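You operate a simulated robot arm through the tools that you are given. There is no shell and no other tool. Be economical: measure what you need, move in short steps, check, and stop when the job is done.

Carry out the task below with a simulated robot arm. There is one attempt and no reset: what you move stays moved.

TASK
Clean the marked spots on both panels on the mat with the blue pad.
Fine: wet it at the cleaner dish first; put it back after.
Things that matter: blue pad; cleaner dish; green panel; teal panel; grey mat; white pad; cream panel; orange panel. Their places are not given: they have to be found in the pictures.

It is judged by the outcome, as a careful person would: the job done as asked, and still so three seconds after it is handed in. It fails if anything else is knocked over, pushed out of place, dropped, spilled or broken.

THE ROBOT
A 6-joint arm with a two-finger parallel gripper, fixed in place. Base frame: the origin is at the foot of the arm, x ahead of it, y to its left, z up; the work surface is at about z = 0. Lengths are in m, angles in degrees, forces in N, time in s.
With the tool pointing down near the work surface it reaches from about 0.14 to 0.58 m from the base axis. Its first joint turns from -66.0 to 66.0 degrees. Payload 2.1 kg.
Tool frame: the origin (TCP) lies between the finger pads and is the grasp point; the fingertips stand 0.03 m ahead of it; z points along the fingers, y is the line along which they close. The gripper opens to 0.094 m. The fingers are 0.028 m wide and 0.01 m thick; the gripper's body (0.05 by 0.096 m) begins 0.055 m behind the TCP.
Orientation is that of the tool frame in the base frame, as a unit quaternion [x, y, z, w]. With the fingers straight down and closing along the base's y, the tool's x points along the base's -x, its y along +y and its z along -z.

THE INTERFACE
- The arm moves only by the tool play_rows. Its argument "increments" is a list of rows, each a list of 3 entries, a list of its own where there are three numbers: the shift along the tool's x, y, z in m, then the turn, a rotation vector about the tool's x, y, z in degrees, then the opening in per cent of the stroke, from 0 (shut) to 100 (fully open). In form: [[[tx, ty, tz], [ax, ay, az], hand], ...]. A call has 1 to 8 rows; each row is the pose to reach, as a shift and turn from the pose commanded when the call began, along the tool's axes at that moment. A row lasts 0.2 s, in which the tool goes at most 0.05 m and 8.6 degrees; a call with a longer step from one row to the next is refused whole, and so is a gripper value outside its range. A pose out of reach is approached as far as the arm can. The call stops where the force on the tool passes 90 N (or 10 N more than at its start, if that is more) or the arm is blocked; 0.2 s more then pass. The fingers move at their own pace (about 0.072 m/s each) and stop on an object; they squeeze with about 25 N. The grip force told is the motor's: it shows also when the fingers shut on nothing. Time passes only in rows, and 0.2 s behind the last, so rows that repeat a pose let the fingers close. It gives the time, the measured TCP pose, the force on the tool (base axes), the opening and the grip force at its end, in the units of the frame above (readings bear some noise), and new pictures: "show" is both (left out), scene, wrist or none.
- Cameras (640 x 400 px; columns grow to the right, rows downward): "scene" is fixed at [0.0637, -0.3747, 0.4969]; the picture's right is [0.70, -0.72, 0.00], its down [-0.33, -0.32, -0.89] and it looks along [0.64, 0.62, -0.46] (base axes); focal length 263 px, centre (320, 200). "wrist" rides on the gripper at [-0.037, 0, -0.058] in the tool frame; the picture's right is [0.00, -1.00, 0.00], its down [0.97, 0.00, -0.24] and it looks along [0.24, 0.00, 0.97] (tool axes); focal length 218 px, centre (320, 200).
- point_at(camera, pixels): for up to 12 pixels [column, row] of the newest picture of that camera ("zoom" is the newest enlarged one), the place [x, y, z] in the base frame of the surface seen there, good to about 0.002 m. No time passes.
- inspect(camera, box): a new picture of the part [left, top, right, bottom] of that camera's present view, enlarged. No time passes.
- sign_off(): hands the job in; it is judged then, once.

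Work in short steps. Measure before you move; look again where a grasp or a placing could have gone wrong, and mend it. You have 80 turns and 120 pictures in all, the two below and enlarged ones among them. Open the gripper and draw the arm clear of the work before you hand the job in, unless the task says otherwise; then end with one line.

The tools are called after "Call:" by a JSON object that holds its "api" and its "payload". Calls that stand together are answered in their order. play_rows: Moves the arm, as the interface text tells. Its arguments: {"type":"object","properties":{"increments":{"type":"array","items":{"type":"array"}},"show":{"type":"string","enum":["both","scene","wrist","none"]}},"required":["increments"]} The other tools are called the same way: point_at (camera, pixels) gives the place of the surface under pixels of a picture; inspect (camera, box) takes an enlarged picture of a part of a camera's view; sign_off () hands the job in.

At the start:

```text
t: 0.0
position: [0.3575, 0.134, 0.3551]
ee_rot: [-0.001, 1.0, 0.001, 0.001]
wrist_force: [-0.3, -0.9, -0.5]
opening: 0.0939
grasp_force: 0.1
```

scene: 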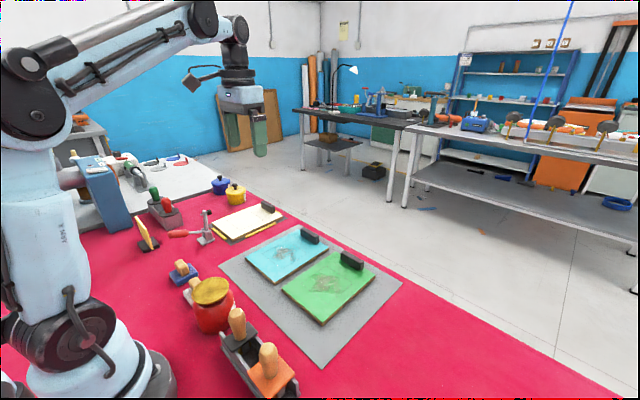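
wrist: 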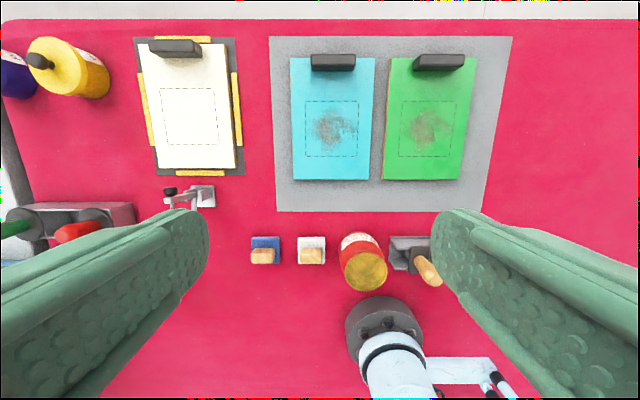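

The wrist view shows the teal and green panels on the grey mat, with the blue pad near (265,250) and the white pad near (311,250). I'll enlarge both views to find the cleaner dish and get details.

Call:
{"api": "inspect", "payload": {"camera": "scene", "box": [120, 170, 420, 400]}}

Call:
{"api": "inspect", "payload": {"camera": "wrist", "box": [200, 170, 460, 330]}}

Call:
{"api": "inspect", "payload": {"camera": "wrist", "box": [260, 30, 520, 215]}}

```text
1.74 times, centred on (270, 285) of scene
```

zoom: 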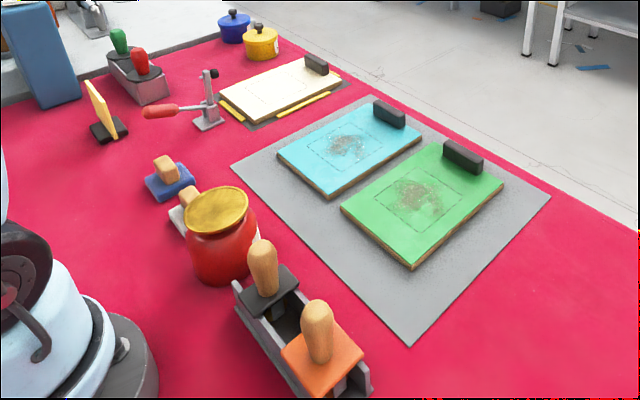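

```text
2.46 times, centred on (330, 250) of wrist
```

zoom: 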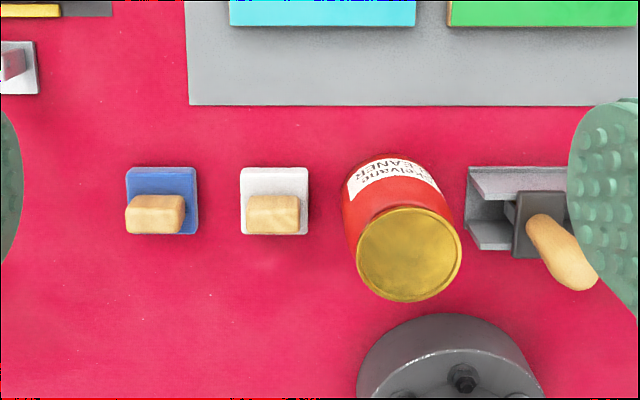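

```text
2.16 times, centred on (390, 122) of wrist
```

zoom: 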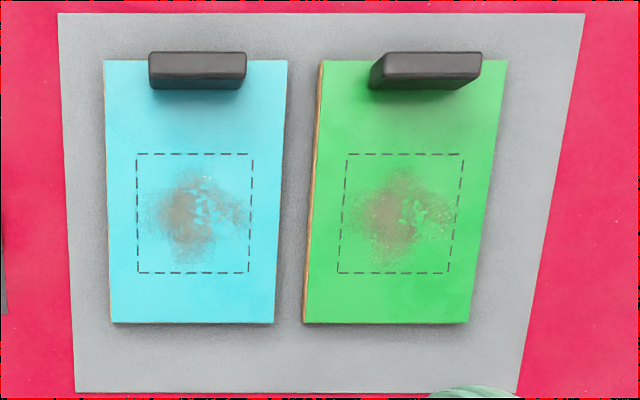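

I'll measure the pads, the jar marked CLEANER, and the corners of the panels and their dashed marks.

Call:
{"api": "point_at", "payload": {"camera": "wrist", "pixels": [[292, 58], [374, 58], [293, 178], [369, 178], [305, 101], [358, 101], [305, 156], [357, 156], [333, 130], [333, 70], [333, 60], [280, 200]]}}

Call:
{"api": "point_at", "payload": {"camera": "wrist", "pixels": [[392, 60], [475, 62], [385, 177], [464, 178], [405, 101], [458, 101], [398, 156], [450, 156], [427, 130], [438, 70], [440, 60], [470, 200]]}}

Call:
{"api": "inspect", "payload": {"camera": "wrist", "box": [200, 170, 460, 330]}}

Call:
{"api": "point_at", "payload": {"camera": "zoom", "pixels": [[128, 169], [195, 169], [197, 232], [155, 213], [128, 200], [183, 200], [270, 212], [408, 255], [360, 255], [458, 255], [408, 215], [408, 297]]}}

```text
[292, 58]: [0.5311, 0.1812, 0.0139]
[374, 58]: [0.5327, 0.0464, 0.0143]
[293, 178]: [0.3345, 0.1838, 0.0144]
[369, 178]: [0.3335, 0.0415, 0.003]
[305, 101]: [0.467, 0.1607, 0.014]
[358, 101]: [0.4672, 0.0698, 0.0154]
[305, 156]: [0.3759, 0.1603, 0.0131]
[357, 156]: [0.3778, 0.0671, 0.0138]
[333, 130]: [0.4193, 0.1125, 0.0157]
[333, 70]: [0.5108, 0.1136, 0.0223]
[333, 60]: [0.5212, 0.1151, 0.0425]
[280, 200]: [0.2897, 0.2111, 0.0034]
```

```text
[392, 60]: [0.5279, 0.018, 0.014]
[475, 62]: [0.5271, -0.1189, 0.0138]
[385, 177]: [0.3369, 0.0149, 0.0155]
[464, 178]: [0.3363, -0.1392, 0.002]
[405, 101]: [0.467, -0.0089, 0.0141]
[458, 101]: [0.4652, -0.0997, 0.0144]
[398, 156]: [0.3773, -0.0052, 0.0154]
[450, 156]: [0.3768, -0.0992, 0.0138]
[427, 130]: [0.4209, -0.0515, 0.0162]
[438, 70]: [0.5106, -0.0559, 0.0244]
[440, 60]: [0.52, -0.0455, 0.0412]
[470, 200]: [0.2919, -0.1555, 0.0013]
```

```text
2.46 times, centred on (330, 250) of wrist
```

zoom: 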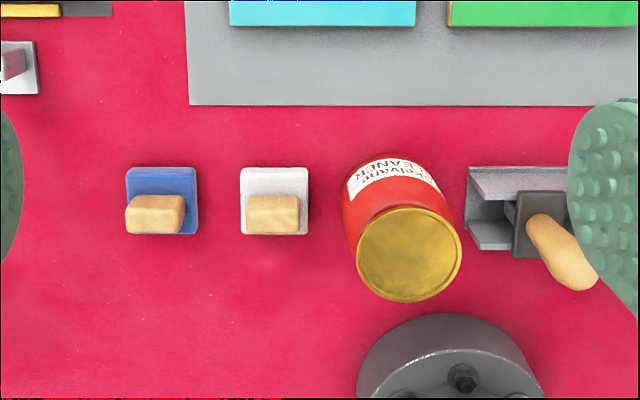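

```text
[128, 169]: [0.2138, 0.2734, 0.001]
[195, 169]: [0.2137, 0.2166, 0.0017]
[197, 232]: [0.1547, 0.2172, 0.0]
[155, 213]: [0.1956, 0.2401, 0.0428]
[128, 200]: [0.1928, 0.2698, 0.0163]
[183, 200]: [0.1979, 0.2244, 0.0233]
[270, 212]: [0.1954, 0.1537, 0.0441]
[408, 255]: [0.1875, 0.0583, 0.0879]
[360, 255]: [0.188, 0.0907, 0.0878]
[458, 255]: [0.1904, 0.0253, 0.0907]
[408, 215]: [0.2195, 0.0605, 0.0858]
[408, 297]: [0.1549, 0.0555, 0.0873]
```

The jar's top is flat at z≈0.088 and its label reads CLEANER. I'll look closer at it, the trough, and the pots to decide which one is the cleaner dish.

Call:
{"api": "inspect", "payload": {"camera": "scene", "box": [160, 250, 320, 400]}}

Call:
{"api": "inspect", "payload": {"camera": "scene", "box": [130, 165, 290, 265]}}

Call:
{"api": "inspect", "payload": {"camera": "wrist", "box": [0, 20, 260, 260]}}

```text
2.67 times, centred on (240, 325) of scene
```

zoom: 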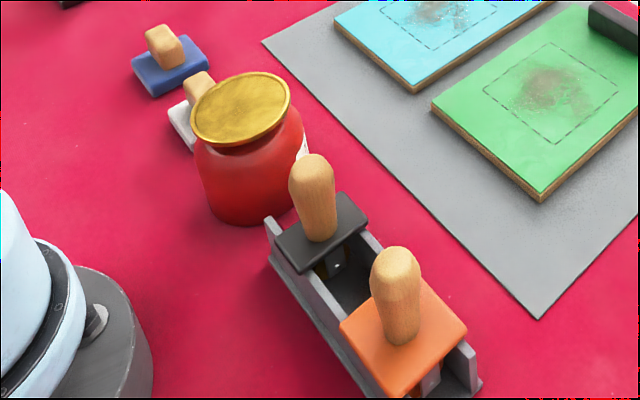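

```text
4.00 times, centred on (210, 215) of scene
```

zoom: 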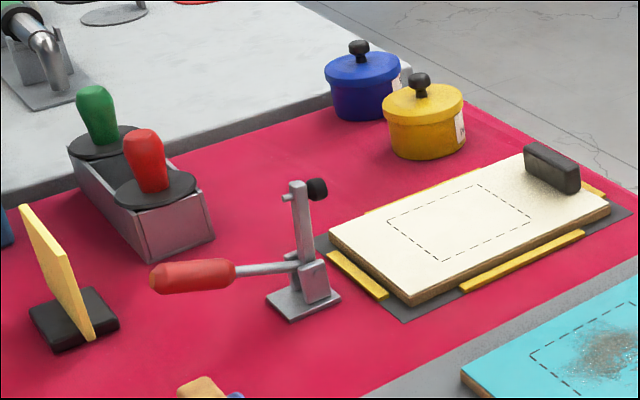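

```text
1.67 times, centred on (130, 140) of wrist
```

zoom: 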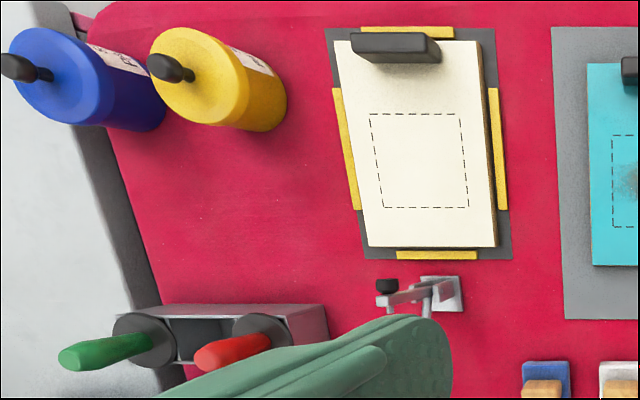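

The gold top looks like the concave dish of a plunger can. I'll read the labels to be sure.

Call:
{"api": "inspect", "payload": {"camera": "wrist", "box": [0, 30, 120, 105]}}

Call:
{"api": "inspect", "payload": {"camera": "wrist", "box": [325, 225, 405, 295]}}

```text
5.33 times, centred on (60, 68) of wrist
```

zoom: 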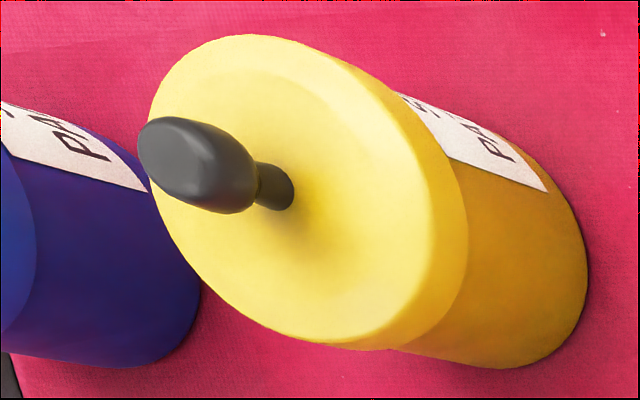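

```text
5.71 times, centred on (365, 260) of wrist
```

zoom: 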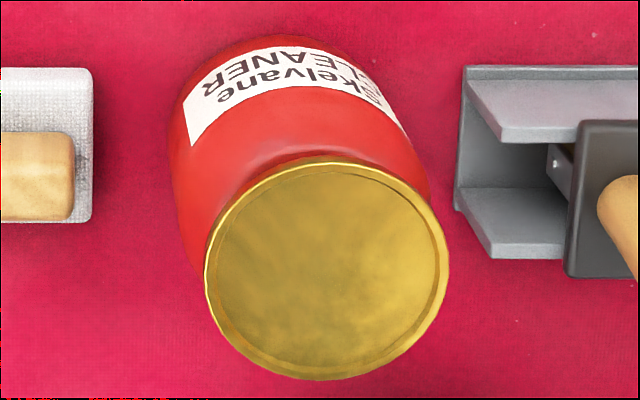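

The jar reads "Skelvane CLEANER" and the pots read "PAI…", so the jar with the dish top is the one, centred at about (0.188, 0.058, 0.088). Next I move above the blue pad for a close look.

Call:
{"api": "play_rows", "payload": {"increments": [[[0.028, 0.018, 0.025], [0, 0, 0], 100], [[0.056, 0.037, 0.05], [0, 0, 0], 100], [[0.084, 0.055, 0.075], [0, 0, 0], 100], [[0.112, 0.074, 0.1], [0, 0, 0], 100], [[0.14, 0.092, 0.125], [0, 0, 0], 100], [[0.165, 0.111, 0.15], [0, 0, 0], 100], [[0.165, 0.111, 0.15], [0, 0, 0], 100]]}}

```text
t: 1.6
position: [0.1927, 0.2484, 0.2014]
ee_rot: [-0.001, 1.0, 0.001, 0.0]
wrist_force: [0.1, -0.1, 0.2]
opening: 0.0942
grasp_force: 0.1
```

scene: 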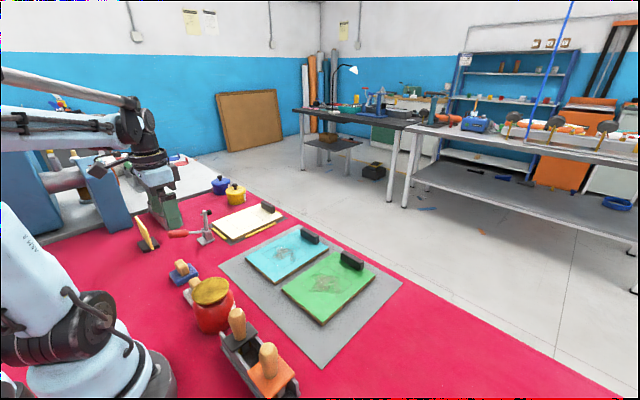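
wrist: 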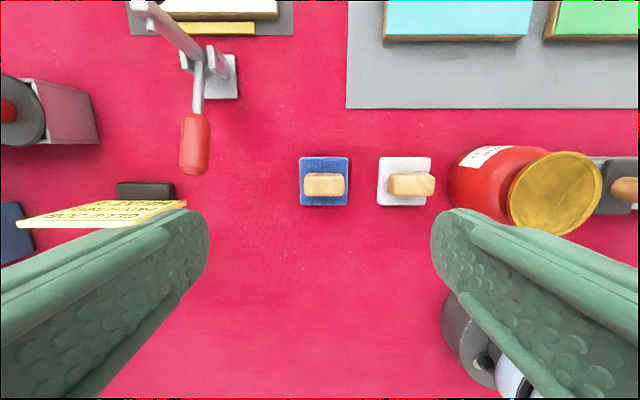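

Call:
{"api": "inspect", "payload": {"camera": "wrist", "box": [284, 145, 364, 215]}}

Call:
{"api": "point_at", "payload": {"camera": "wrist", "pixels": [[301, 158], [346, 158], [302, 204], [346, 204], [323, 164], [323, 183], [307, 183], [340, 183], [323, 176], [323, 190], [323, 201], [382, 200]]}}

Call:
{"api": "point_at", "payload": {"camera": "zoom", "pixels": [[130, 140], [560, 140], [160, 300], [460, 300], [320, 300], [320, 350], [150, 450]]}}

```text
5.71 times, centred on (324, 180) of wrist
```

zoom: 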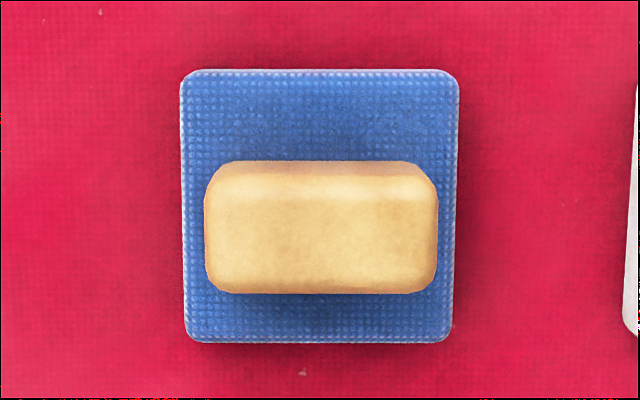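

```text
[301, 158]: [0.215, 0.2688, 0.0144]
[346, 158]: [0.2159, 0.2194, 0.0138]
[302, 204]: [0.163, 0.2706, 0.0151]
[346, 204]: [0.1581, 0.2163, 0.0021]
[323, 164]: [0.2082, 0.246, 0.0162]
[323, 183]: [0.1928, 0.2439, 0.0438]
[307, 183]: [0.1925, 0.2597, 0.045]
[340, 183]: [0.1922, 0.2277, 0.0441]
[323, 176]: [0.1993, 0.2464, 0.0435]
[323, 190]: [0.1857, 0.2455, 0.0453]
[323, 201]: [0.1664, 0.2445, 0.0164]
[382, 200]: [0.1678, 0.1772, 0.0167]
```

```text
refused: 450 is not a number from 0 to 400
```

The pad is centred at about (0.190, 0.2445), about 0.052 square and 0.015 thick. Its handle is about 0.04 along y with its top at 0.0445, and the TCP sits ~3 mm to +y of it. I correct for that and descend part way.

Call:
{"api": "play_rows", "payload": {"increments": [[[0.002, -0.003, 0.04], [0, 0, 0], 100], [[0.002, -0.003, 0.08], [0, 0, 0], 100], [[0.002, -0.003, 0.11], [0, 0, 0], 100], [[0.002, -0.003, 0.11], [0, 0, 0], 100], [[0.002, -0.003, 0.11], [0, 0, 0], 100]], "show": "wrist"}}

```text
t: 2.8
position: [0.1916, 0.2419, 0.0927]
ee_rot: [-0.001, 1.0, 0.001, 0.001]
wrist_force: [-0.1, 0.4, 0.7]
opening: 0.0939
grasp_force: 0.0
```

wrist: 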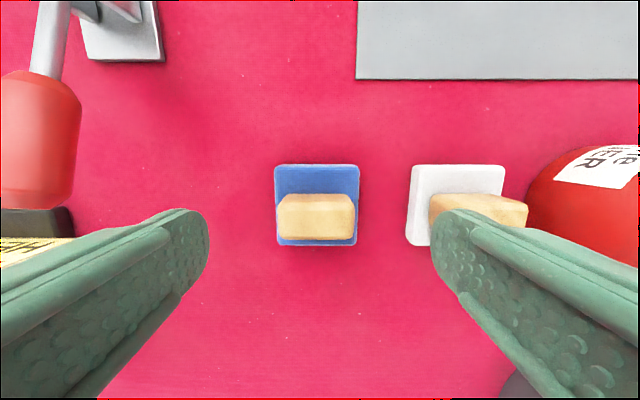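

The pad is about 2 mm to +y of the tool axis. I narrow the fingers to stay clear of the white pad, then descend to TCP z≈0.05.

Call:
{"api": "play_rows", "payload": {"increments": [[[0.001, 0.002, 0.0], [0, 0, 0], 68], [[0.001, 0.002, 0.02], [0, 0, 0], 68], [[0.001, 0.002, 0.043], [0, 0, 0], 68], [[0.001, 0.002, 0.043], [0, 0, 0], 68], [[0.001, 0.002, 0.043], [0, 0, 0], 68]], "show": "both"}}

```text
t: 4.0
position: [0.1896, 0.2442, 0.0504]
ee_rot: [0.0, 1.0, 0.0, 0.001]
wrist_force: [1.0, 0.5, -0.6]
opening: 0.0641
grasp_force: 0.1
```

scene: 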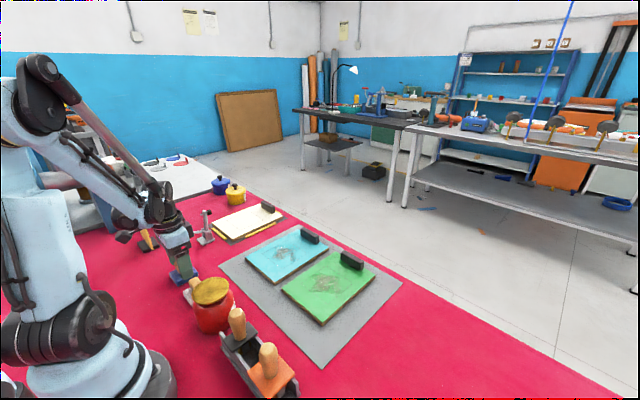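
wrist: 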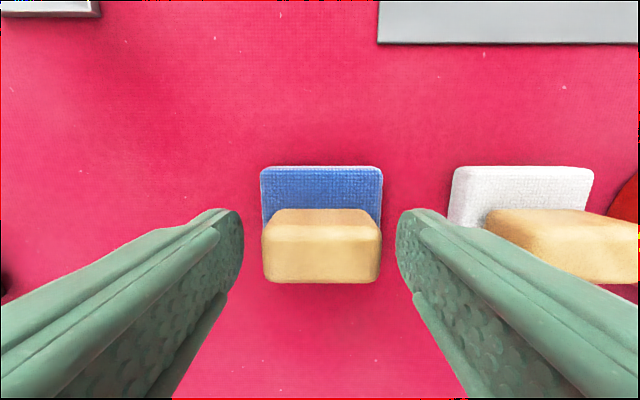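

The fingers straddle the handle evenly, so I close.

Call:
{"api": "play_rows", "payload": {"increments": [[[0, 0, 0], [0, 0, 0], 0], [[0, 0, 0], [0, 0, 0], 0], [[0, 0, 0], [0, 0, 0], 0], [[0, 0, 0], [0, 0, 0], 0]], "show": "wrist"}}

```text
t: 5.0
position: [0.1907, 0.2445, 0.0509]
ee_rot: [-0.001, 1.0, 0.002, 0.001]
wrist_force: [0.4, 0.2, 0.0]
opening: 0.0409
grasp_force: 25.7
```

wrist: 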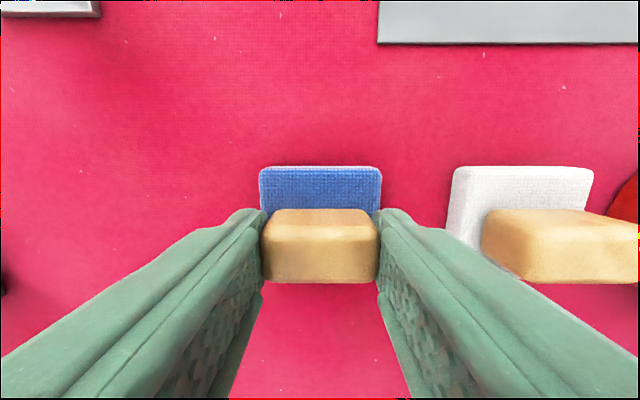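

Gripped at 0.041, and the pad's underside is ≈0.0505 below the TCP. I lift straight up 0.11.

Call:
{"api": "play_rows", "payload": {"increments": [[[0, 0, -0.03], [0, 0, 0], 0], [[0, 0, -0.07], [0, 0, 0], 0], [[0, 0, -0.11], [0, 0, 0], 0], [[0, 0, -0.11], [0, 0, 0], 0]], "show": "both"}}

```text
t: 6.0
position: [0.1901, 0.2426, 0.1598]
ee_rot: [-0.001, 1.0, 0.001, 0.001]
wrist_force: [0.0, 0.2, 0.8]
opening: 0.0412
grasp_force: 25.4
```

scene: 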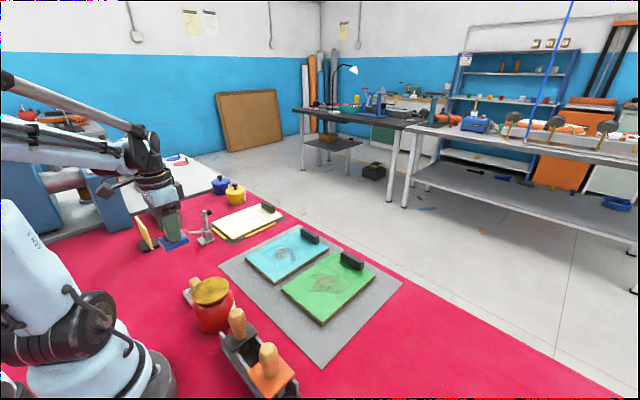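
wrist: 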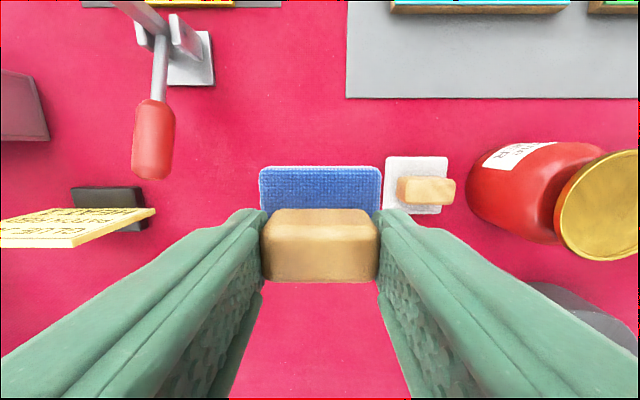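

The pad is held well. Before swinging over to the jar I check the height of the brush handles next to it and re-measure the dish.

Call:
{"api": "point_at", "payload": {"camera": "scene", "pixels": [[236, 312], [268, 350], [230, 325], [210, 290], [194, 292], [229, 287], [211, 279], [210, 302]]}}

```text
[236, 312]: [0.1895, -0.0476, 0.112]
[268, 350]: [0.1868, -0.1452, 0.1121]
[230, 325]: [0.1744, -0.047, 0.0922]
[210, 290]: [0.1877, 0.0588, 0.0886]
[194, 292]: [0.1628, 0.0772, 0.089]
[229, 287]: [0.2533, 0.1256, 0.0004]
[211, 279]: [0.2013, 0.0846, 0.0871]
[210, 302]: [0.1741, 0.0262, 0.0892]
```

The dish centre is confirmed at (0.1875, 0.058, 0.088), and the nearest handle is at y≈-0.047, well clear. I swing over it at z≈0.16.

Call:
{"api": "play_rows", "payload": {"increments": [[[0.001, -0.037, 0], [0, 0, 0], 0], [[0.002, -0.074, 0], [0, 0, 0], 0], [[0.003, -0.111, 0], [0, 0, 0], 0], [[0.003, -0.148, 0], [0, 0, 0], 0], [[0.003, -0.186, 0], [0, 0, 0], 0], [[0.003, -0.186, 0], [0, 0, 0], 0], [[0.003, -0.186, 0], [0, 0, 0], 0]], "show": "both"}}

```text
t: 7.6
position: [0.1877, 0.056, 0.1604]
ee_rot: [-0.001, 1.0, 0.001, 0.0]
wrist_force: [-0.1, 1.1, 0.6]
opening: 0.041
grasp_force: 24.9
```

scene: 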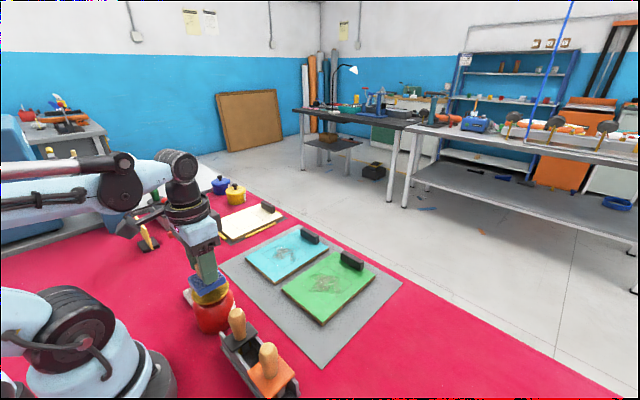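
wrist: 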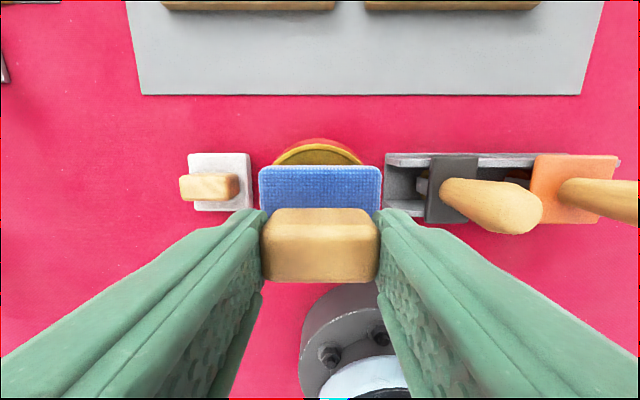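

The pad is centred above the dish, with contact expected at TCP z≈0.138. I lower slowly to just past that and watch the force.

Call:
{"api": "play_rows", "payload": {"increments": [[[0, 0.001, 0.01], [0, 0, 0], 0], [[0, 0.001, 0.018], [0, 0, 0], 0], [[0, 0.001, 0.021], [0, 0, 0], 0], [[0, 0.001, 0.023], [0, 0, 0], 0], [[0, 0.001, 0.023], [0, 0, 0], 0]], "show": "scene"}}

```text
t: 8.8
position: [0.1883, 0.0586, 0.1382]
ee_rot: [-0.001, 1.0, 0.001, 0.0]
wrist_force: [-0.3, 0.1, -0.3]
opening: 0.041
grasp_force: 24.5
```

scene: 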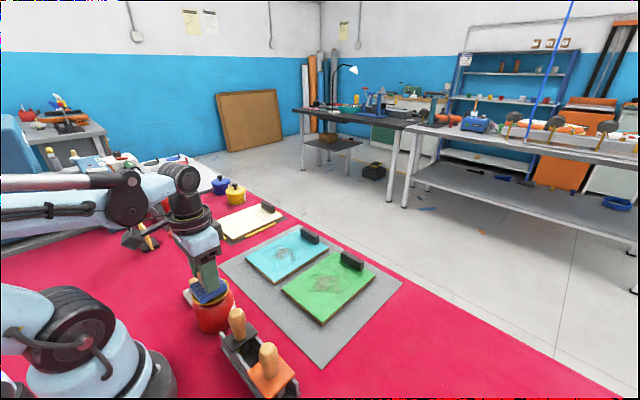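

No force yet, so I go down a few more millimetres in small steps.

Call:
{"api": "play_rows", "payload": {"increments": [[[0, 0, 0.0015], [0, 0, 0], 0], [[0, 0, 0.003], [0, 0, 0], 0], [[0, 0, 0.004], [0, 0, 0], 0], [[0, 0, 0.004], [0, 0, 0], 0]], "show": "scene"}}

Call:
{"api": "inspect", "payload": {"camera": "scene", "box": [160, 240, 270, 340]}}

```text
t: 9.8
position: [0.1864, 0.059, 0.1336]
ee_rot: [-0.001, 1.0, 0.001, 0.001]
wrist_force: [0.0, -0.2, 0.8]
opening: 0.0409
grasp_force: 25.5
```

scene: 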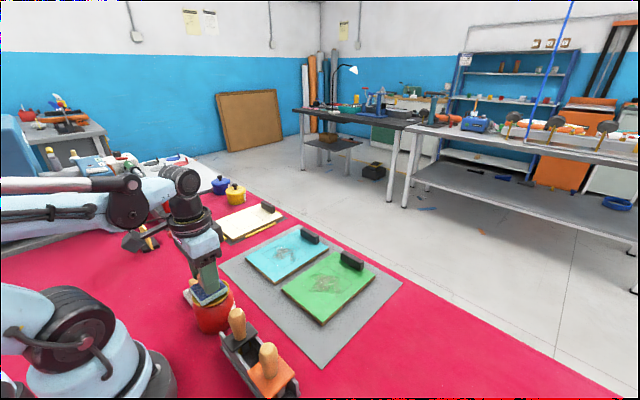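

```text
4.00 times, centred on (215, 290) of scene
```

zoom: 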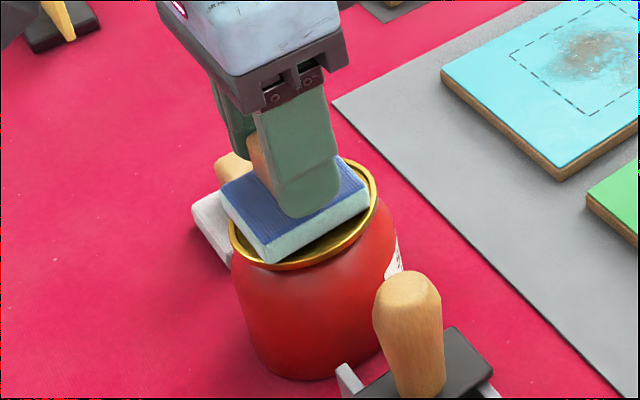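

Still little force, and the pad sits on or in the dish rim. I press a bit more to see whether the plunger resists.

Call:
{"api": "play_rows", "payload": {"increments": [[[0, 0, 0.002], [0, 0, 0], 0], [[0, 0, 0.004], [0, 0, 0], 0], [[0, 0, 0.004], [0, 0, 0], 0], [[0, 0, 0.004], [0, 0, 0], 0]], "show": "wrist"}}

Call:
{"api": "inspect", "payload": {"camera": "scene", "box": [160, 240, 270, 340]}}

```text
t: 10.8
position: [0.1873, 0.0589, 0.1306]
ee_rot: [-0.002, 1.0, 0.0, 0.0]
wrist_force: [-1.1, -3.5, 11.1]
opening: 0.0411
grasp_force: 24.8
```

wrist: 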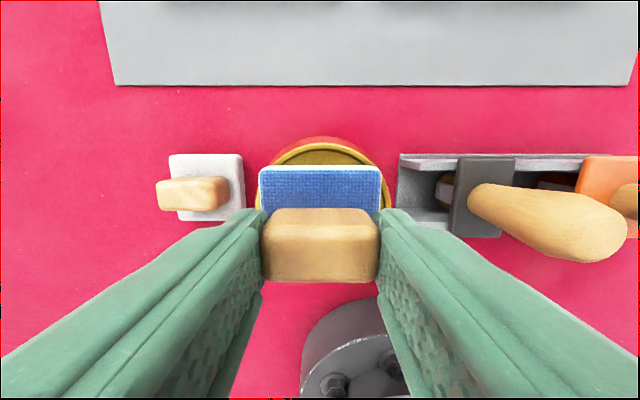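

```text
4.00 times, centred on (215, 290) of scene
```

zoom: 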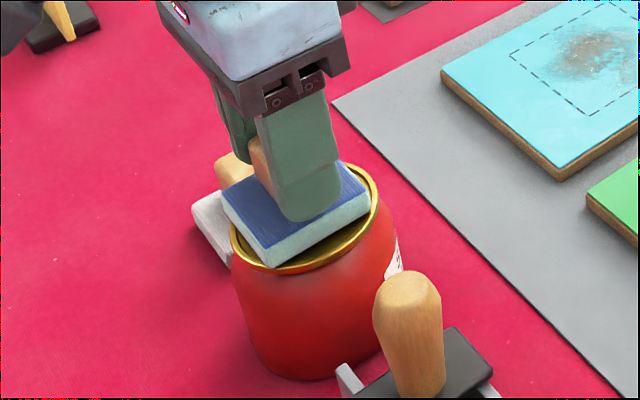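

Resistance of 11 N has appeared, so the dish is pressed. I press 2 mm more, hold briefly, then check.

Call:
{"api": "play_rows", "payload": {"increments": [[[0, 0, 0.001], [0, 0, 0], 0], [[0, 0, 0.002], [0, 0, 0], 0], [[0, 0, 0.002], [0, 0, 0], 0], [[0, 0, 0.002], [0, 0, 0], 0], [[0, 0, 0.002], [0, 0, 0], 0]], "show": "scene"}}

Call:
{"api": "inspect", "payload": {"camera": "scene", "box": [160, 240, 270, 340]}}

```text
t: 12.0
position: [0.1864, 0.0592, 0.1284]
ee_rot: [-0.001, 1.0, 0.002, 0.001]
wrist_force: [-0.9, 1.9, 24.5]
opening: 0.041
grasp_force: 25.4
```

scene: 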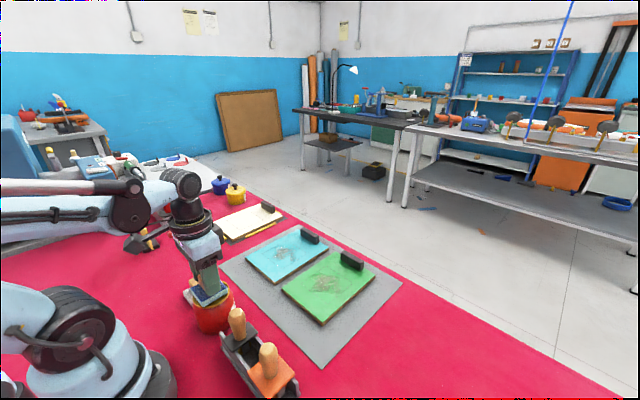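

```text
4.00 times, centred on (215, 290) of scene
```

zoom: 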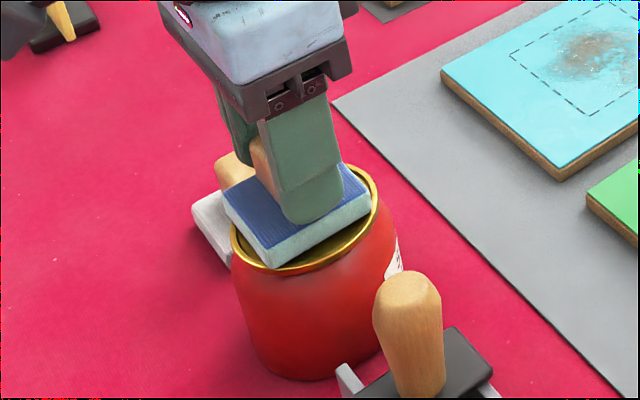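

24.5 N is a solid press on the dish. I lift straight up and look.

Call:
{"api": "play_rows", "payload": {"increments": [[[0, 0, -0.008], [0, 0, 0], 0], [[0, 0, -0.03], [0, 0, 0], 0], [[0, 0, -0.05], [0, 0, 0], 0], [[0, 0, -0.05], [0, 0, 0], 0]], "show": "both"}}

Call:
{"api": "inspect", "payload": {"camera": "scene", "box": [160, 220, 270, 340]}}

```text
t: 13.0
position: [0.1875, 0.0582, 0.1782]
ee_rot: [-0.001, 1.0, 0.001, 0.001]
wrist_force: [-0.7, -0.1, -0.7]
opening: 0.041
grasp_force: 24.5
```

scene: 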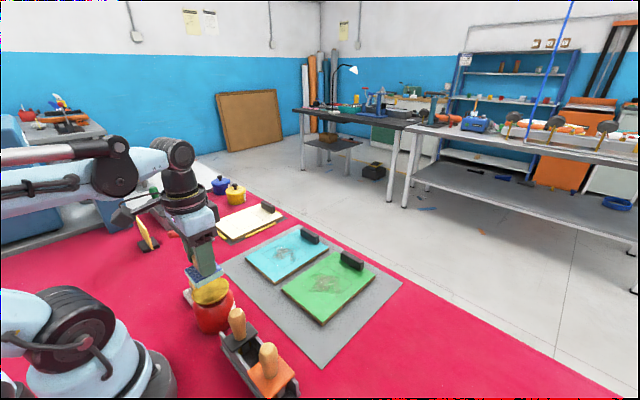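
wrist: 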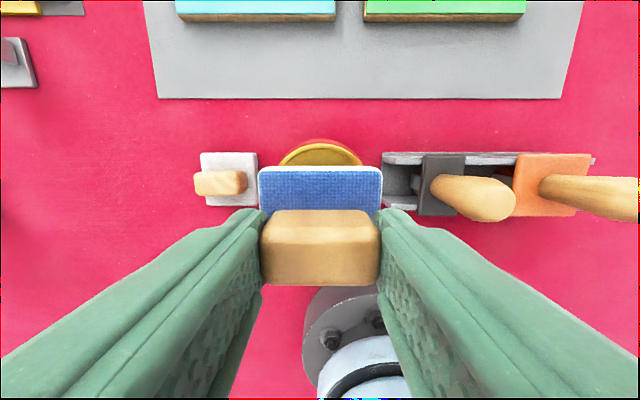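

```text
3.33 times, centred on (215, 280) of scene
```

zoom: 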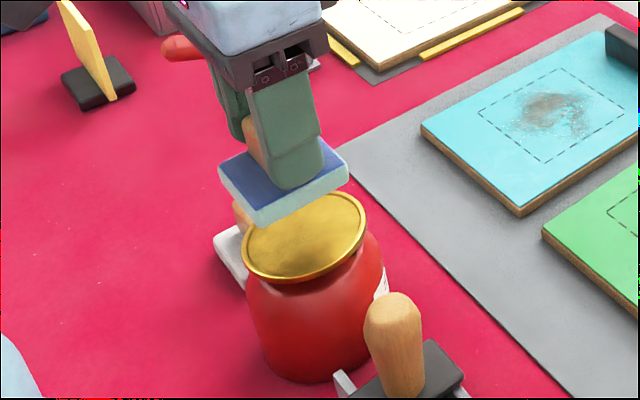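

The sprung dish popped back up and the pad's underside looks wet. Next I move above the teal panel's mark, centred at about (0.4215, 0.1145), still at height.

Call:
{"api": "play_rows", "payload": {"increments": [[[-0.04, 0.01, 0], [0, 0, 0], 0], [[-0.08, 0.019, 0], [0, 0, 0], 0], [[-0.12, 0.028, 0], [0, 0, 0], 0], [[-0.16, 0.038, 0.01], [0, 0, 0], 0], [[-0.2, 0.047, 0.03], [0, 0, 0], 0], [[-0.234, 0.056, 0.05], [0, 0, 0], 0], [[-0.234, 0.056, 0.07], [0, 0, 0], 0], [[-0.234, 0.056, 0.07], [0, 0, 0], 0]], "show": "both"}}

```text
t: 14.8
position: [0.4218, 0.116, 0.1081]
ee_rot: [-0.001, 1.0, 0.0, 0.001]
wrist_force: [-0.3, 0.0, -0.1]
opening: 0.0409
grasp_force: 25.0
```

scene: 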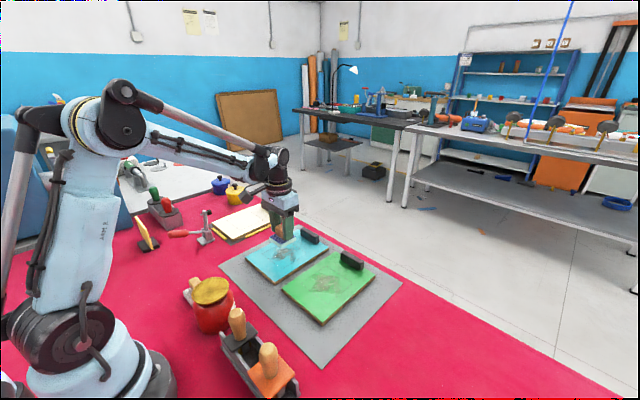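
wrist: 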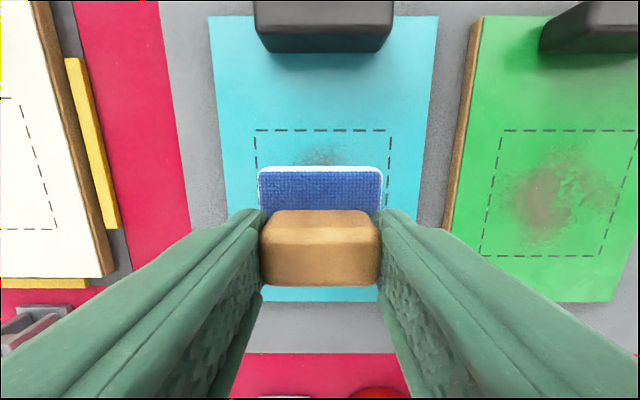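

I'm centred on the teal mark. I lower toward contact, expected near z≈0.064.

Call:
{"api": "play_rows", "payload": {"increments": [[[0, 0, 0.025], [0, 0, 0], 0], [[0, 0, 0.038], [0, 0, 0], 0], [[0, 0, 0.042], [0, 0, 0], 0], [[0, 0, 0.0445], [0, 0, 0], 0], [[0, 0, 0.0445], [0, 0, 0], 0]], "show": "wrist"}}

```text
t: 16.0
position: [0.4208, 0.1165, 0.0647]
ee_rot: [0.0, 1.0, 0.0, 0.001]
wrist_force: [0.1, 0.6, 0.3]
opening: 0.0408
grasp_force: 25.2
```

wrist: 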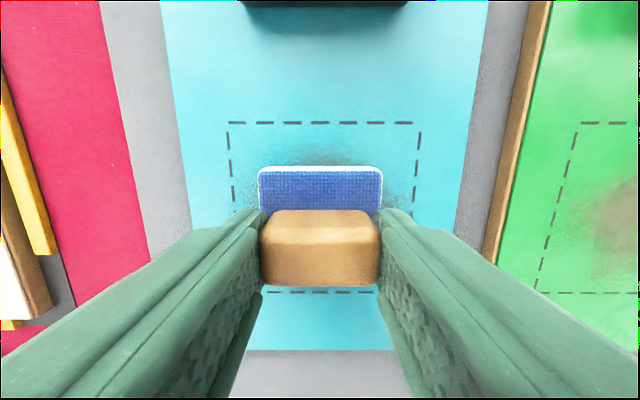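

Call:
{"api": "play_rows", "payload": {"increments": [[[0, 0, 0.001], [0, 0, 0], 0], [[0, 0, 0.002], [0, 0, 0], 0], [[0, 0, 0.002], [0, 0, 0], 0]], "show": "none"}}

```text
t: 16.8
position: [0.4213, 0.1161, 0.0631]
ee_rot: [-0.001, 1.0, 0.0, 0.001]
wrist_force: [1.4, 0.2, 29.1]
opening: 0.0412
grasp_force: 25.1
```

Contact, but 29 N is too hard for wiping. I ease off 1.2 mm and try a short test stroke.

Call:
{"api": "play_rows", "payload": {"increments": [[[0, 0, -0.0012], [0, 0, 0], 0], [[0, 0, -0.0012], [0, 0, 0], 0], [[0, 0, -0.0012], [0, 0, 0], 0]], "show": "none"}}

Call:
{"api": "play_rows", "payload": {"increments": [[[0, -0.007, 0], [0, 0, 0], 0], [[0, -0.014, 0], [0, 0, 0], 0], [[0, -0.02, 0], [0, 0, 0], 0], [[0, -0.02, 0], [0, 0, 0], 0]], "show": "both"}}

```text
t: 17.6
position: [0.4206, 0.1172, 0.0632]
ee_rot: [-0.001, 1.0, 0.001, -0.001]
wrist_force: [0.2, -0.2, -0.6]
opening: 0.0407
grasp_force: 24.8
```

```text
t: 18.6
position: [0.4206, 0.0958, 0.0634]
ee_rot: [-0.001, 1.0, 0.001, 0.001]
wrist_force: [0.5, -0.7, -0.2]
opening: 0.041
grasp_force: 24.8
```

scene: 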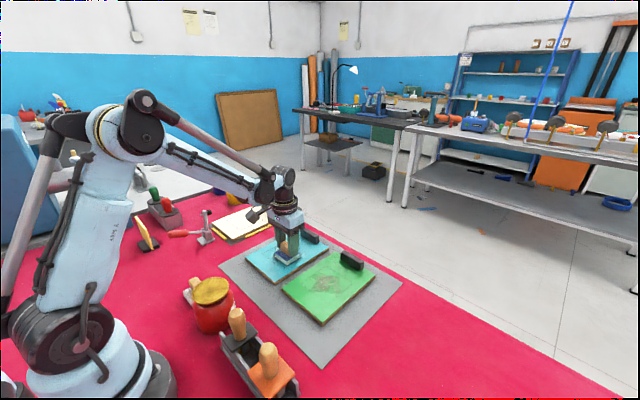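
wrist: 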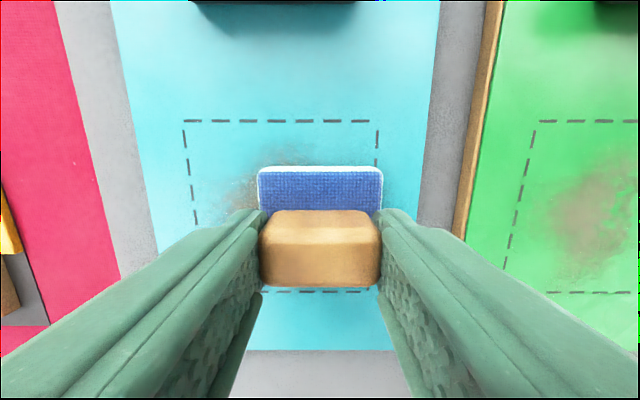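

No force at this height. I lower 0.6 mm for a light press.

Call:
{"api": "play_rows", "payload": {"increments": [[[0, 0, 0.0006], [0, 0, 0], 0], [[0, 0, 0.0006], [0, 0, 0], 0]], "show": "none"}}

```text
t: 19.2
position: [0.4208, 0.0964, 0.063]
ee_rot: [0.0, 1.0, 0.001, 0.0]
wrist_force: [-0.4, 0.3, 1.3]
opening: 0.041
grasp_force: 25.5
```

Call:
{"api": "play_rows", "payload": {"increments": [[[0, 0, 0.0005], [0, 0, 0], 0], [[0, 0, 0.0005], [0, 0, 0], 0]], "show": "none"}}

```text
t: 19.8
position: [0.4204, 0.0958, 0.0622]
ee_rot: [-0.001, 1.0, 0.001, 0.0]
wrist_force: [-2.8, -1.4, 19.1]
opening: 0.0412
grasp_force: 24.4
```

Call:
{"api": "play_rows", "payload": {"increments": [[[0, 0, -0.0002], [0, 0, 0], 0], [[0, 0.008, -0.0002], [0, 0, 0], 0], [[0, 0.016, -0.0002], [0, 0, 0], 0], [[0, 0.024, -0.0002], [0, 0, 0], 0], [[0, 0.032, -0.0002], [0, 0, 0], 0], [[0, 0.04, -0.0002], [0, 0, 0], 0]], "show": "wrist"}}

```text
t: 21.2
position: [0.4202, 0.137, 0.063]
ee_rot: [0.0, 1.0, 0.0, 0.0]
wrist_force: [-1.6, -12.9, 28.9]
opening: 0.0408
grasp_force: 25.0
```

wrist: 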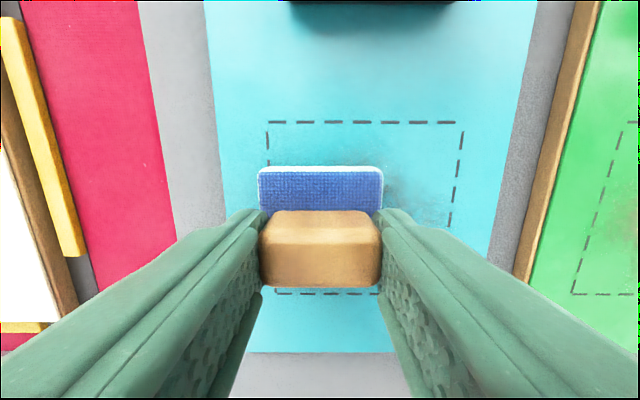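

Normal force rose to 29 N with 13 N of friction, so I check whether the panel shifted.

Call:
{"api": "point_at", "payload": {"camera": "wrist", "pixels": [[267, 122], [464, 122], [449, 226], [204, 60], [535, 30]]}}

Call:
{"api": "inspect", "payload": {"camera": "scene", "box": [210, 215, 410, 375]}}

```text
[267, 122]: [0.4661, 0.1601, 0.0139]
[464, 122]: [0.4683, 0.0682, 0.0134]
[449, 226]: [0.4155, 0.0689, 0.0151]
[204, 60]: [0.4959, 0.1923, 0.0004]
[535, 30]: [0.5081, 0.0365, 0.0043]
```

```text
2.50 times, centred on (310, 295) of scene
```

zoom: 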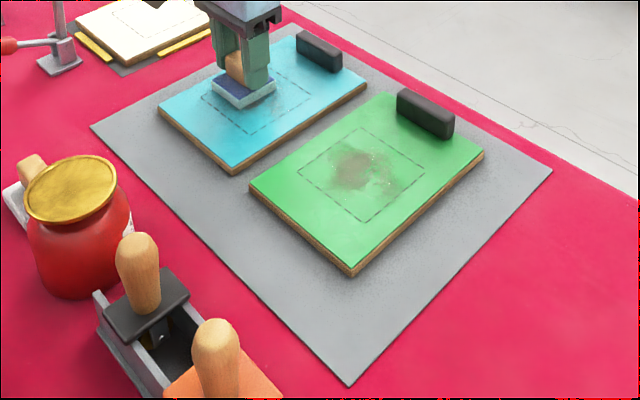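

The panel has not moved and the stain is fading under the stroke. I ease slightly, sweep back to y≈0.092, step to the far lane, and sweep back again.

Call:
{"api": "play_rows", "payload": {"increments": [[[0, -0.012, -0.0003], [0, 0, 0], 0], [[0, -0.024, -0.0003], [0, 0, 0], 0], [[0, -0.036, -0.0003], [0, 0, 0], 0], [[0, -0.046, -0.0003], [0, 0, 0], 0], [[-0.011, -0.046, -0.0003], [0, 0, 0], 0], [[-0.022, -0.046, -0.0003], [0, 0, 0], 0], [[-0.022, -0.034, -0.0003], [0, 0, 0], 0], [[-0.022, -0.022, -0.0003], [0, 0, 0], 0]], "show": "wrist"}}

```text
t: 23.0
position: [0.4427, 0.1155, 0.0631]
ee_rot: [0.0, 1.0, 0.001, 0.001]
wrist_force: [0.3, -0.3, 0.0]
opening: 0.0412
grasp_force: 25.4
```

wrist: 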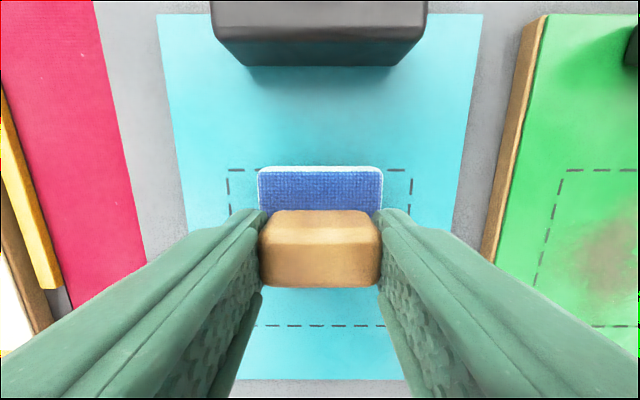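

Contact was lost, so I lower 0.6 mm and keep wiping this lane out to y≈0.138 and back.

Call:
{"api": "play_rows", "payload": {"increments": [[[0, 0, 0.0006], [0, 0, 0], 0], [[0, 0.011, 0.0006], [0, 0, 0], 0], [[0, 0.022, 0.0006], [0, 0, 0], 0], [[0, 0.011, 0.0006], [0, 0, 0], 0], [[0, 0, 0.0006], [0, 0, 0], 0], [[0, -0.012, 0.0006], [0, 0, 0], 0], [[0, -0.024, 0.0006], [0, 0, 0], 0]], "show": "none"}}

```text
t: 24.6
position: [0.4433, 0.0907, 0.0618]
ee_rot: [0.0, 1.0, 0.001, 0.001]
wrist_force: [1.3, 8.9, 19.4]
opening: 0.041
grasp_force: 24.7
```

Good contact at 19 N. I step to the near lane (x≈0.399) and sweep across, then return through the middle lane.

Call:
{"api": "play_rows", "payload": {"increments": [[[0.015, 0, 0], [0, 0, 0], 0], [[0.03, 0, 0], [0, 0, 0], 0], [[0.045, 0, 0], [0, 0, 0], 0], [[0.045, 0.012, 0], [0, 0, 0], 0], [[0.045, 0.024, 0], [0, 0, 0], 0], [[0.045, 0.036, 0], [0, 0, 0], 0], [[0.045, 0.047, 0], [0, 0, 0], 0]], "show": "wrist"}}

```text
t: 26.2
position: [0.3996, 0.1377, 0.062]
ee_rot: [-0.001, 1.0, 0.001, 0.001]
wrist_force: [-0.5, 0.1, 0.8]
opening: 0.0411
grasp_force: 24.9
```

wrist: 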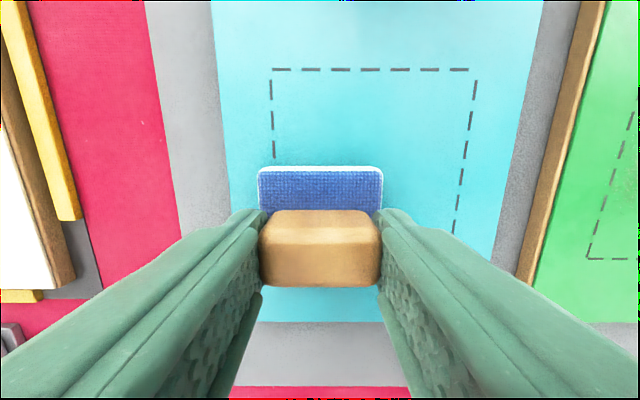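

The upper part looks clean, but contact is light here. I lower 0.6 mm, sweep back along this lane, and finish through the middle.

Call:
{"api": "play_rows", "payload": {"increments": [[[0, 0, 0.0006], [0, 0, 0], 0], [[0, -0.012, 0.0006], [0, 0, 0], 0], [[0, -0.024, 0.0006], [0, 0, 0], 0], [[0, -0.036, 0.0006], [0, 0, 0], 0], [[0, -0.046, 0.0006], [0, 0, 0], 0], [[-0.012, -0.046, 0.0006], [0, 0, 0], 0], [[-0.024, -0.036, 0.0006], [0, 0, 0], 0], [[-0.024, -0.022, 0.0006], [0, 0, 0], 0]], "show": "none"}}

Call:
{"api": "play_rows", "payload": {"increments": [[[0, 0.01, 0], [0, 0, 0], 0], [[0, 0.02, 0], [0, 0, 0], 0], [[0, 0.02, -0.02], [0, 0, 0], 0], [[0, 0.01, -0.06], [0, 0, 0], 0], [[0.04, 0.0, -0.1], [0, 0, 0], 0], [[0.08, 0.0, -0.12], [0, 0, 0], 0], [[0.08, 0.0, -0.12], [0, 0, 0], 0]], "show": "both"}}

```text
t: 28.0
position: [0.4237, 0.1122, 0.0623]
ee_rot: [0.001, 1.0, -0.001, 0.002]
wrist_force: [3.8, -20.7, 47.0]
opening: 0.0407
grasp_force: 24.5
```

```text
refused: row 5 steps farther than a row can; nothing moved
```

That reached 47 N, so I raise off now and draw back to inspect the panel.

Call:
{"api": "play_rows", "payload": {"increments": [[[0, 0, -0.0006], [0, 0, 0], 0], [[0, 0, -0.02], [0, 0, 0], 0], [[0, 0, -0.06], [0, 0, 0], 0], [[0.03, 0.0, -0.09], [0, 0, 0], 0], [[0.06, 0.0, -0.12], [0, 0, 0], 0], [[0.09, 0.0, -0.12], [0, 0, 0], 0], [[0.09, 0.0, -0.12], [0, 0, 0], 0]], "show": "both"}}

Call:
{"api": "inspect", "payload": {"camera": "wrist", "box": [160, 0, 480, 210]}}

```text
t: 29.6
position: [0.3322, 0.1151, 0.1818]
ee_rot: [-0.001, 1.0, 0.001, 0.001]
wrist_force: [-0.4, -0.5, 0.2]
opening: 0.0411
grasp_force: 24.9
```

scene: 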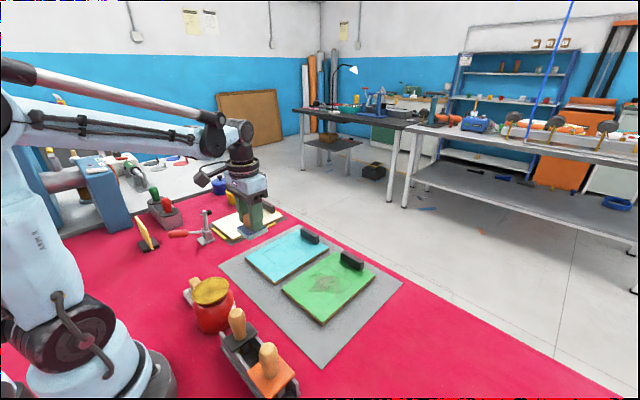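
wrist: 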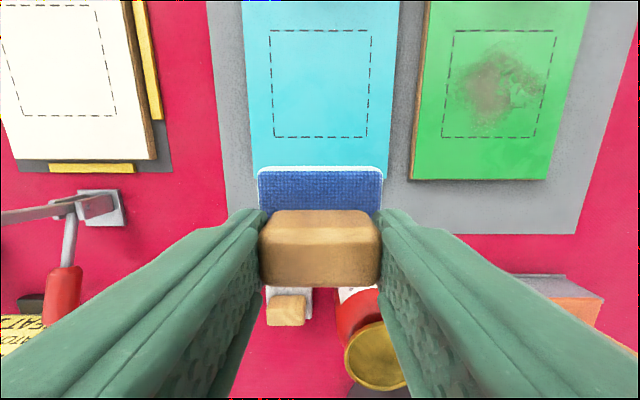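

```text
1.90 times, centred on (320, 105) of wrist
```

zoom: 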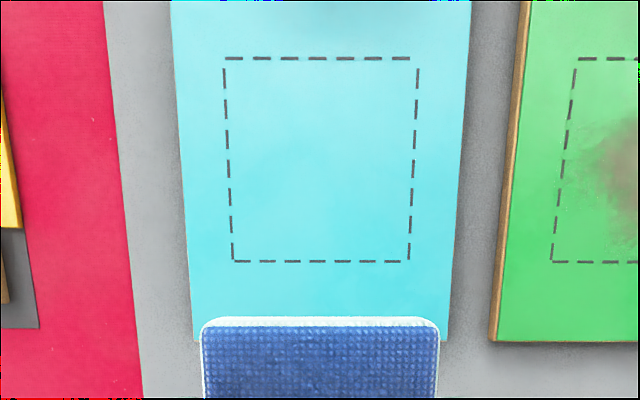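

Teal is clean. There's a yellow sign with lettering at lower left, which I read before going on.

Call:
{"api": "inspect", "payload": {"camera": "wrist", "box": [0, 290, 80, 350]}}

Call:
{"api": "inspect", "payload": {"camera": "scene", "box": [120, 205, 180, 255]}}

```text
6.67 times, centred on (40, 320) of wrist
```

zoom: 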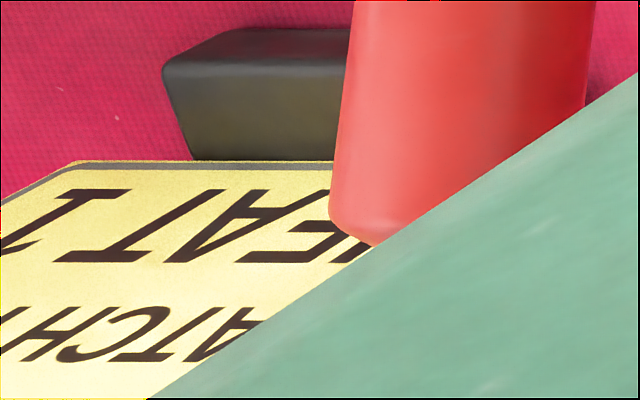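

```text
8.00 times, centred on (150, 230) of scene
```

zoom: 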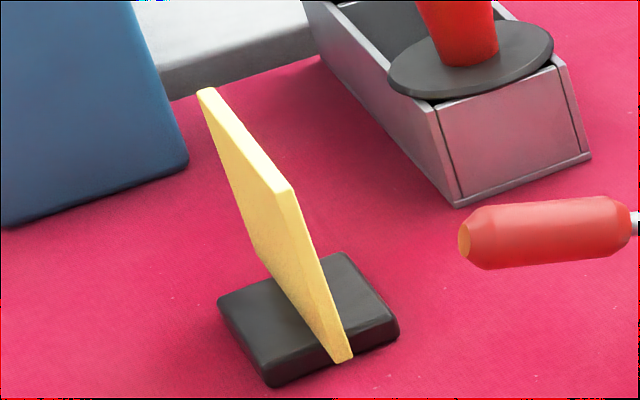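

It's just a "SEAT 1 … BATCH" label, so not relevant. Now I move over the green mark, centred at about (0.4215, -0.053).

Call:
{"api": "play_rows", "payload": {"increments": [[[-0.02, -0.035, 0.0], [0, 0, 0], 0], [[-0.04, -0.07, 0.0], [0, 0, 0], 0], [[-0.06, -0.105, 0.0], [0, 0, 0], 0], [[-0.08, -0.14, 0.01], [0, 0, 0], 0], [[-0.09, -0.168, 0.035], [0, 0, 0], 0], [[-0.09, -0.168, 0.07], [0, 0, 0], 0], [[-0.09, -0.168, 0.1], [0, 0, 0], 0], [[-0.09, -0.168, 0.1], [0, 0, 0], 0]], "show": "both"}}

```text
t: 31.4
position: [0.422, -0.0529, 0.0813]
ee_rot: [-0.001, 1.0, 0.001, 0.001]
wrist_force: [-0.2, -0.6, -0.9]
opening: 0.0408
grasp_force: 25.0
```

scene: 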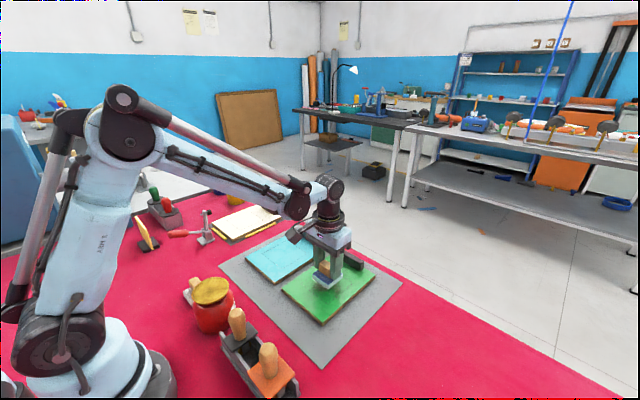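
wrist: 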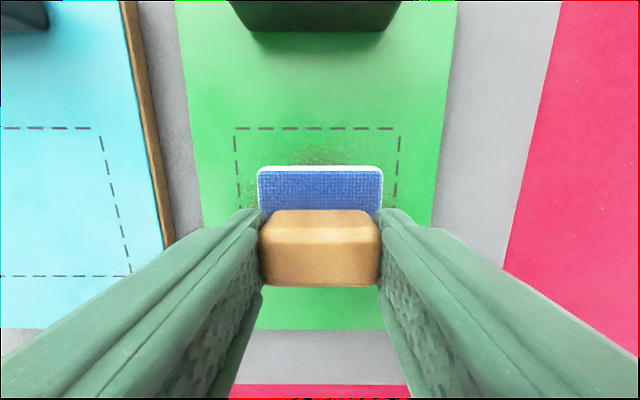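

I'm centred over the green mark and lower gradually to contact near z≈0.0615.

Call:
{"api": "play_rows", "payload": {"increments": [[[0, 0, 0.01], [0, 0, 0], 0], [[0, 0, 0.017], [0, 0, 0], 0], [[0, 0, 0.019], [0, 0, 0], 0], [[0, 0, 0.0198], [0, 0, 0], 0], [[0, 0, 0.0198], [0, 0, 0], 0]], "show": "none"}}

```text
t: 32.6
position: [0.4221, -0.0534, 0.0633]
ee_rot: [0.0, 1.0, 0.002, 0.001]
wrist_force: [-4.8, 1.8, 47.7]
opening: 0.0412
grasp_force: 25.5
```

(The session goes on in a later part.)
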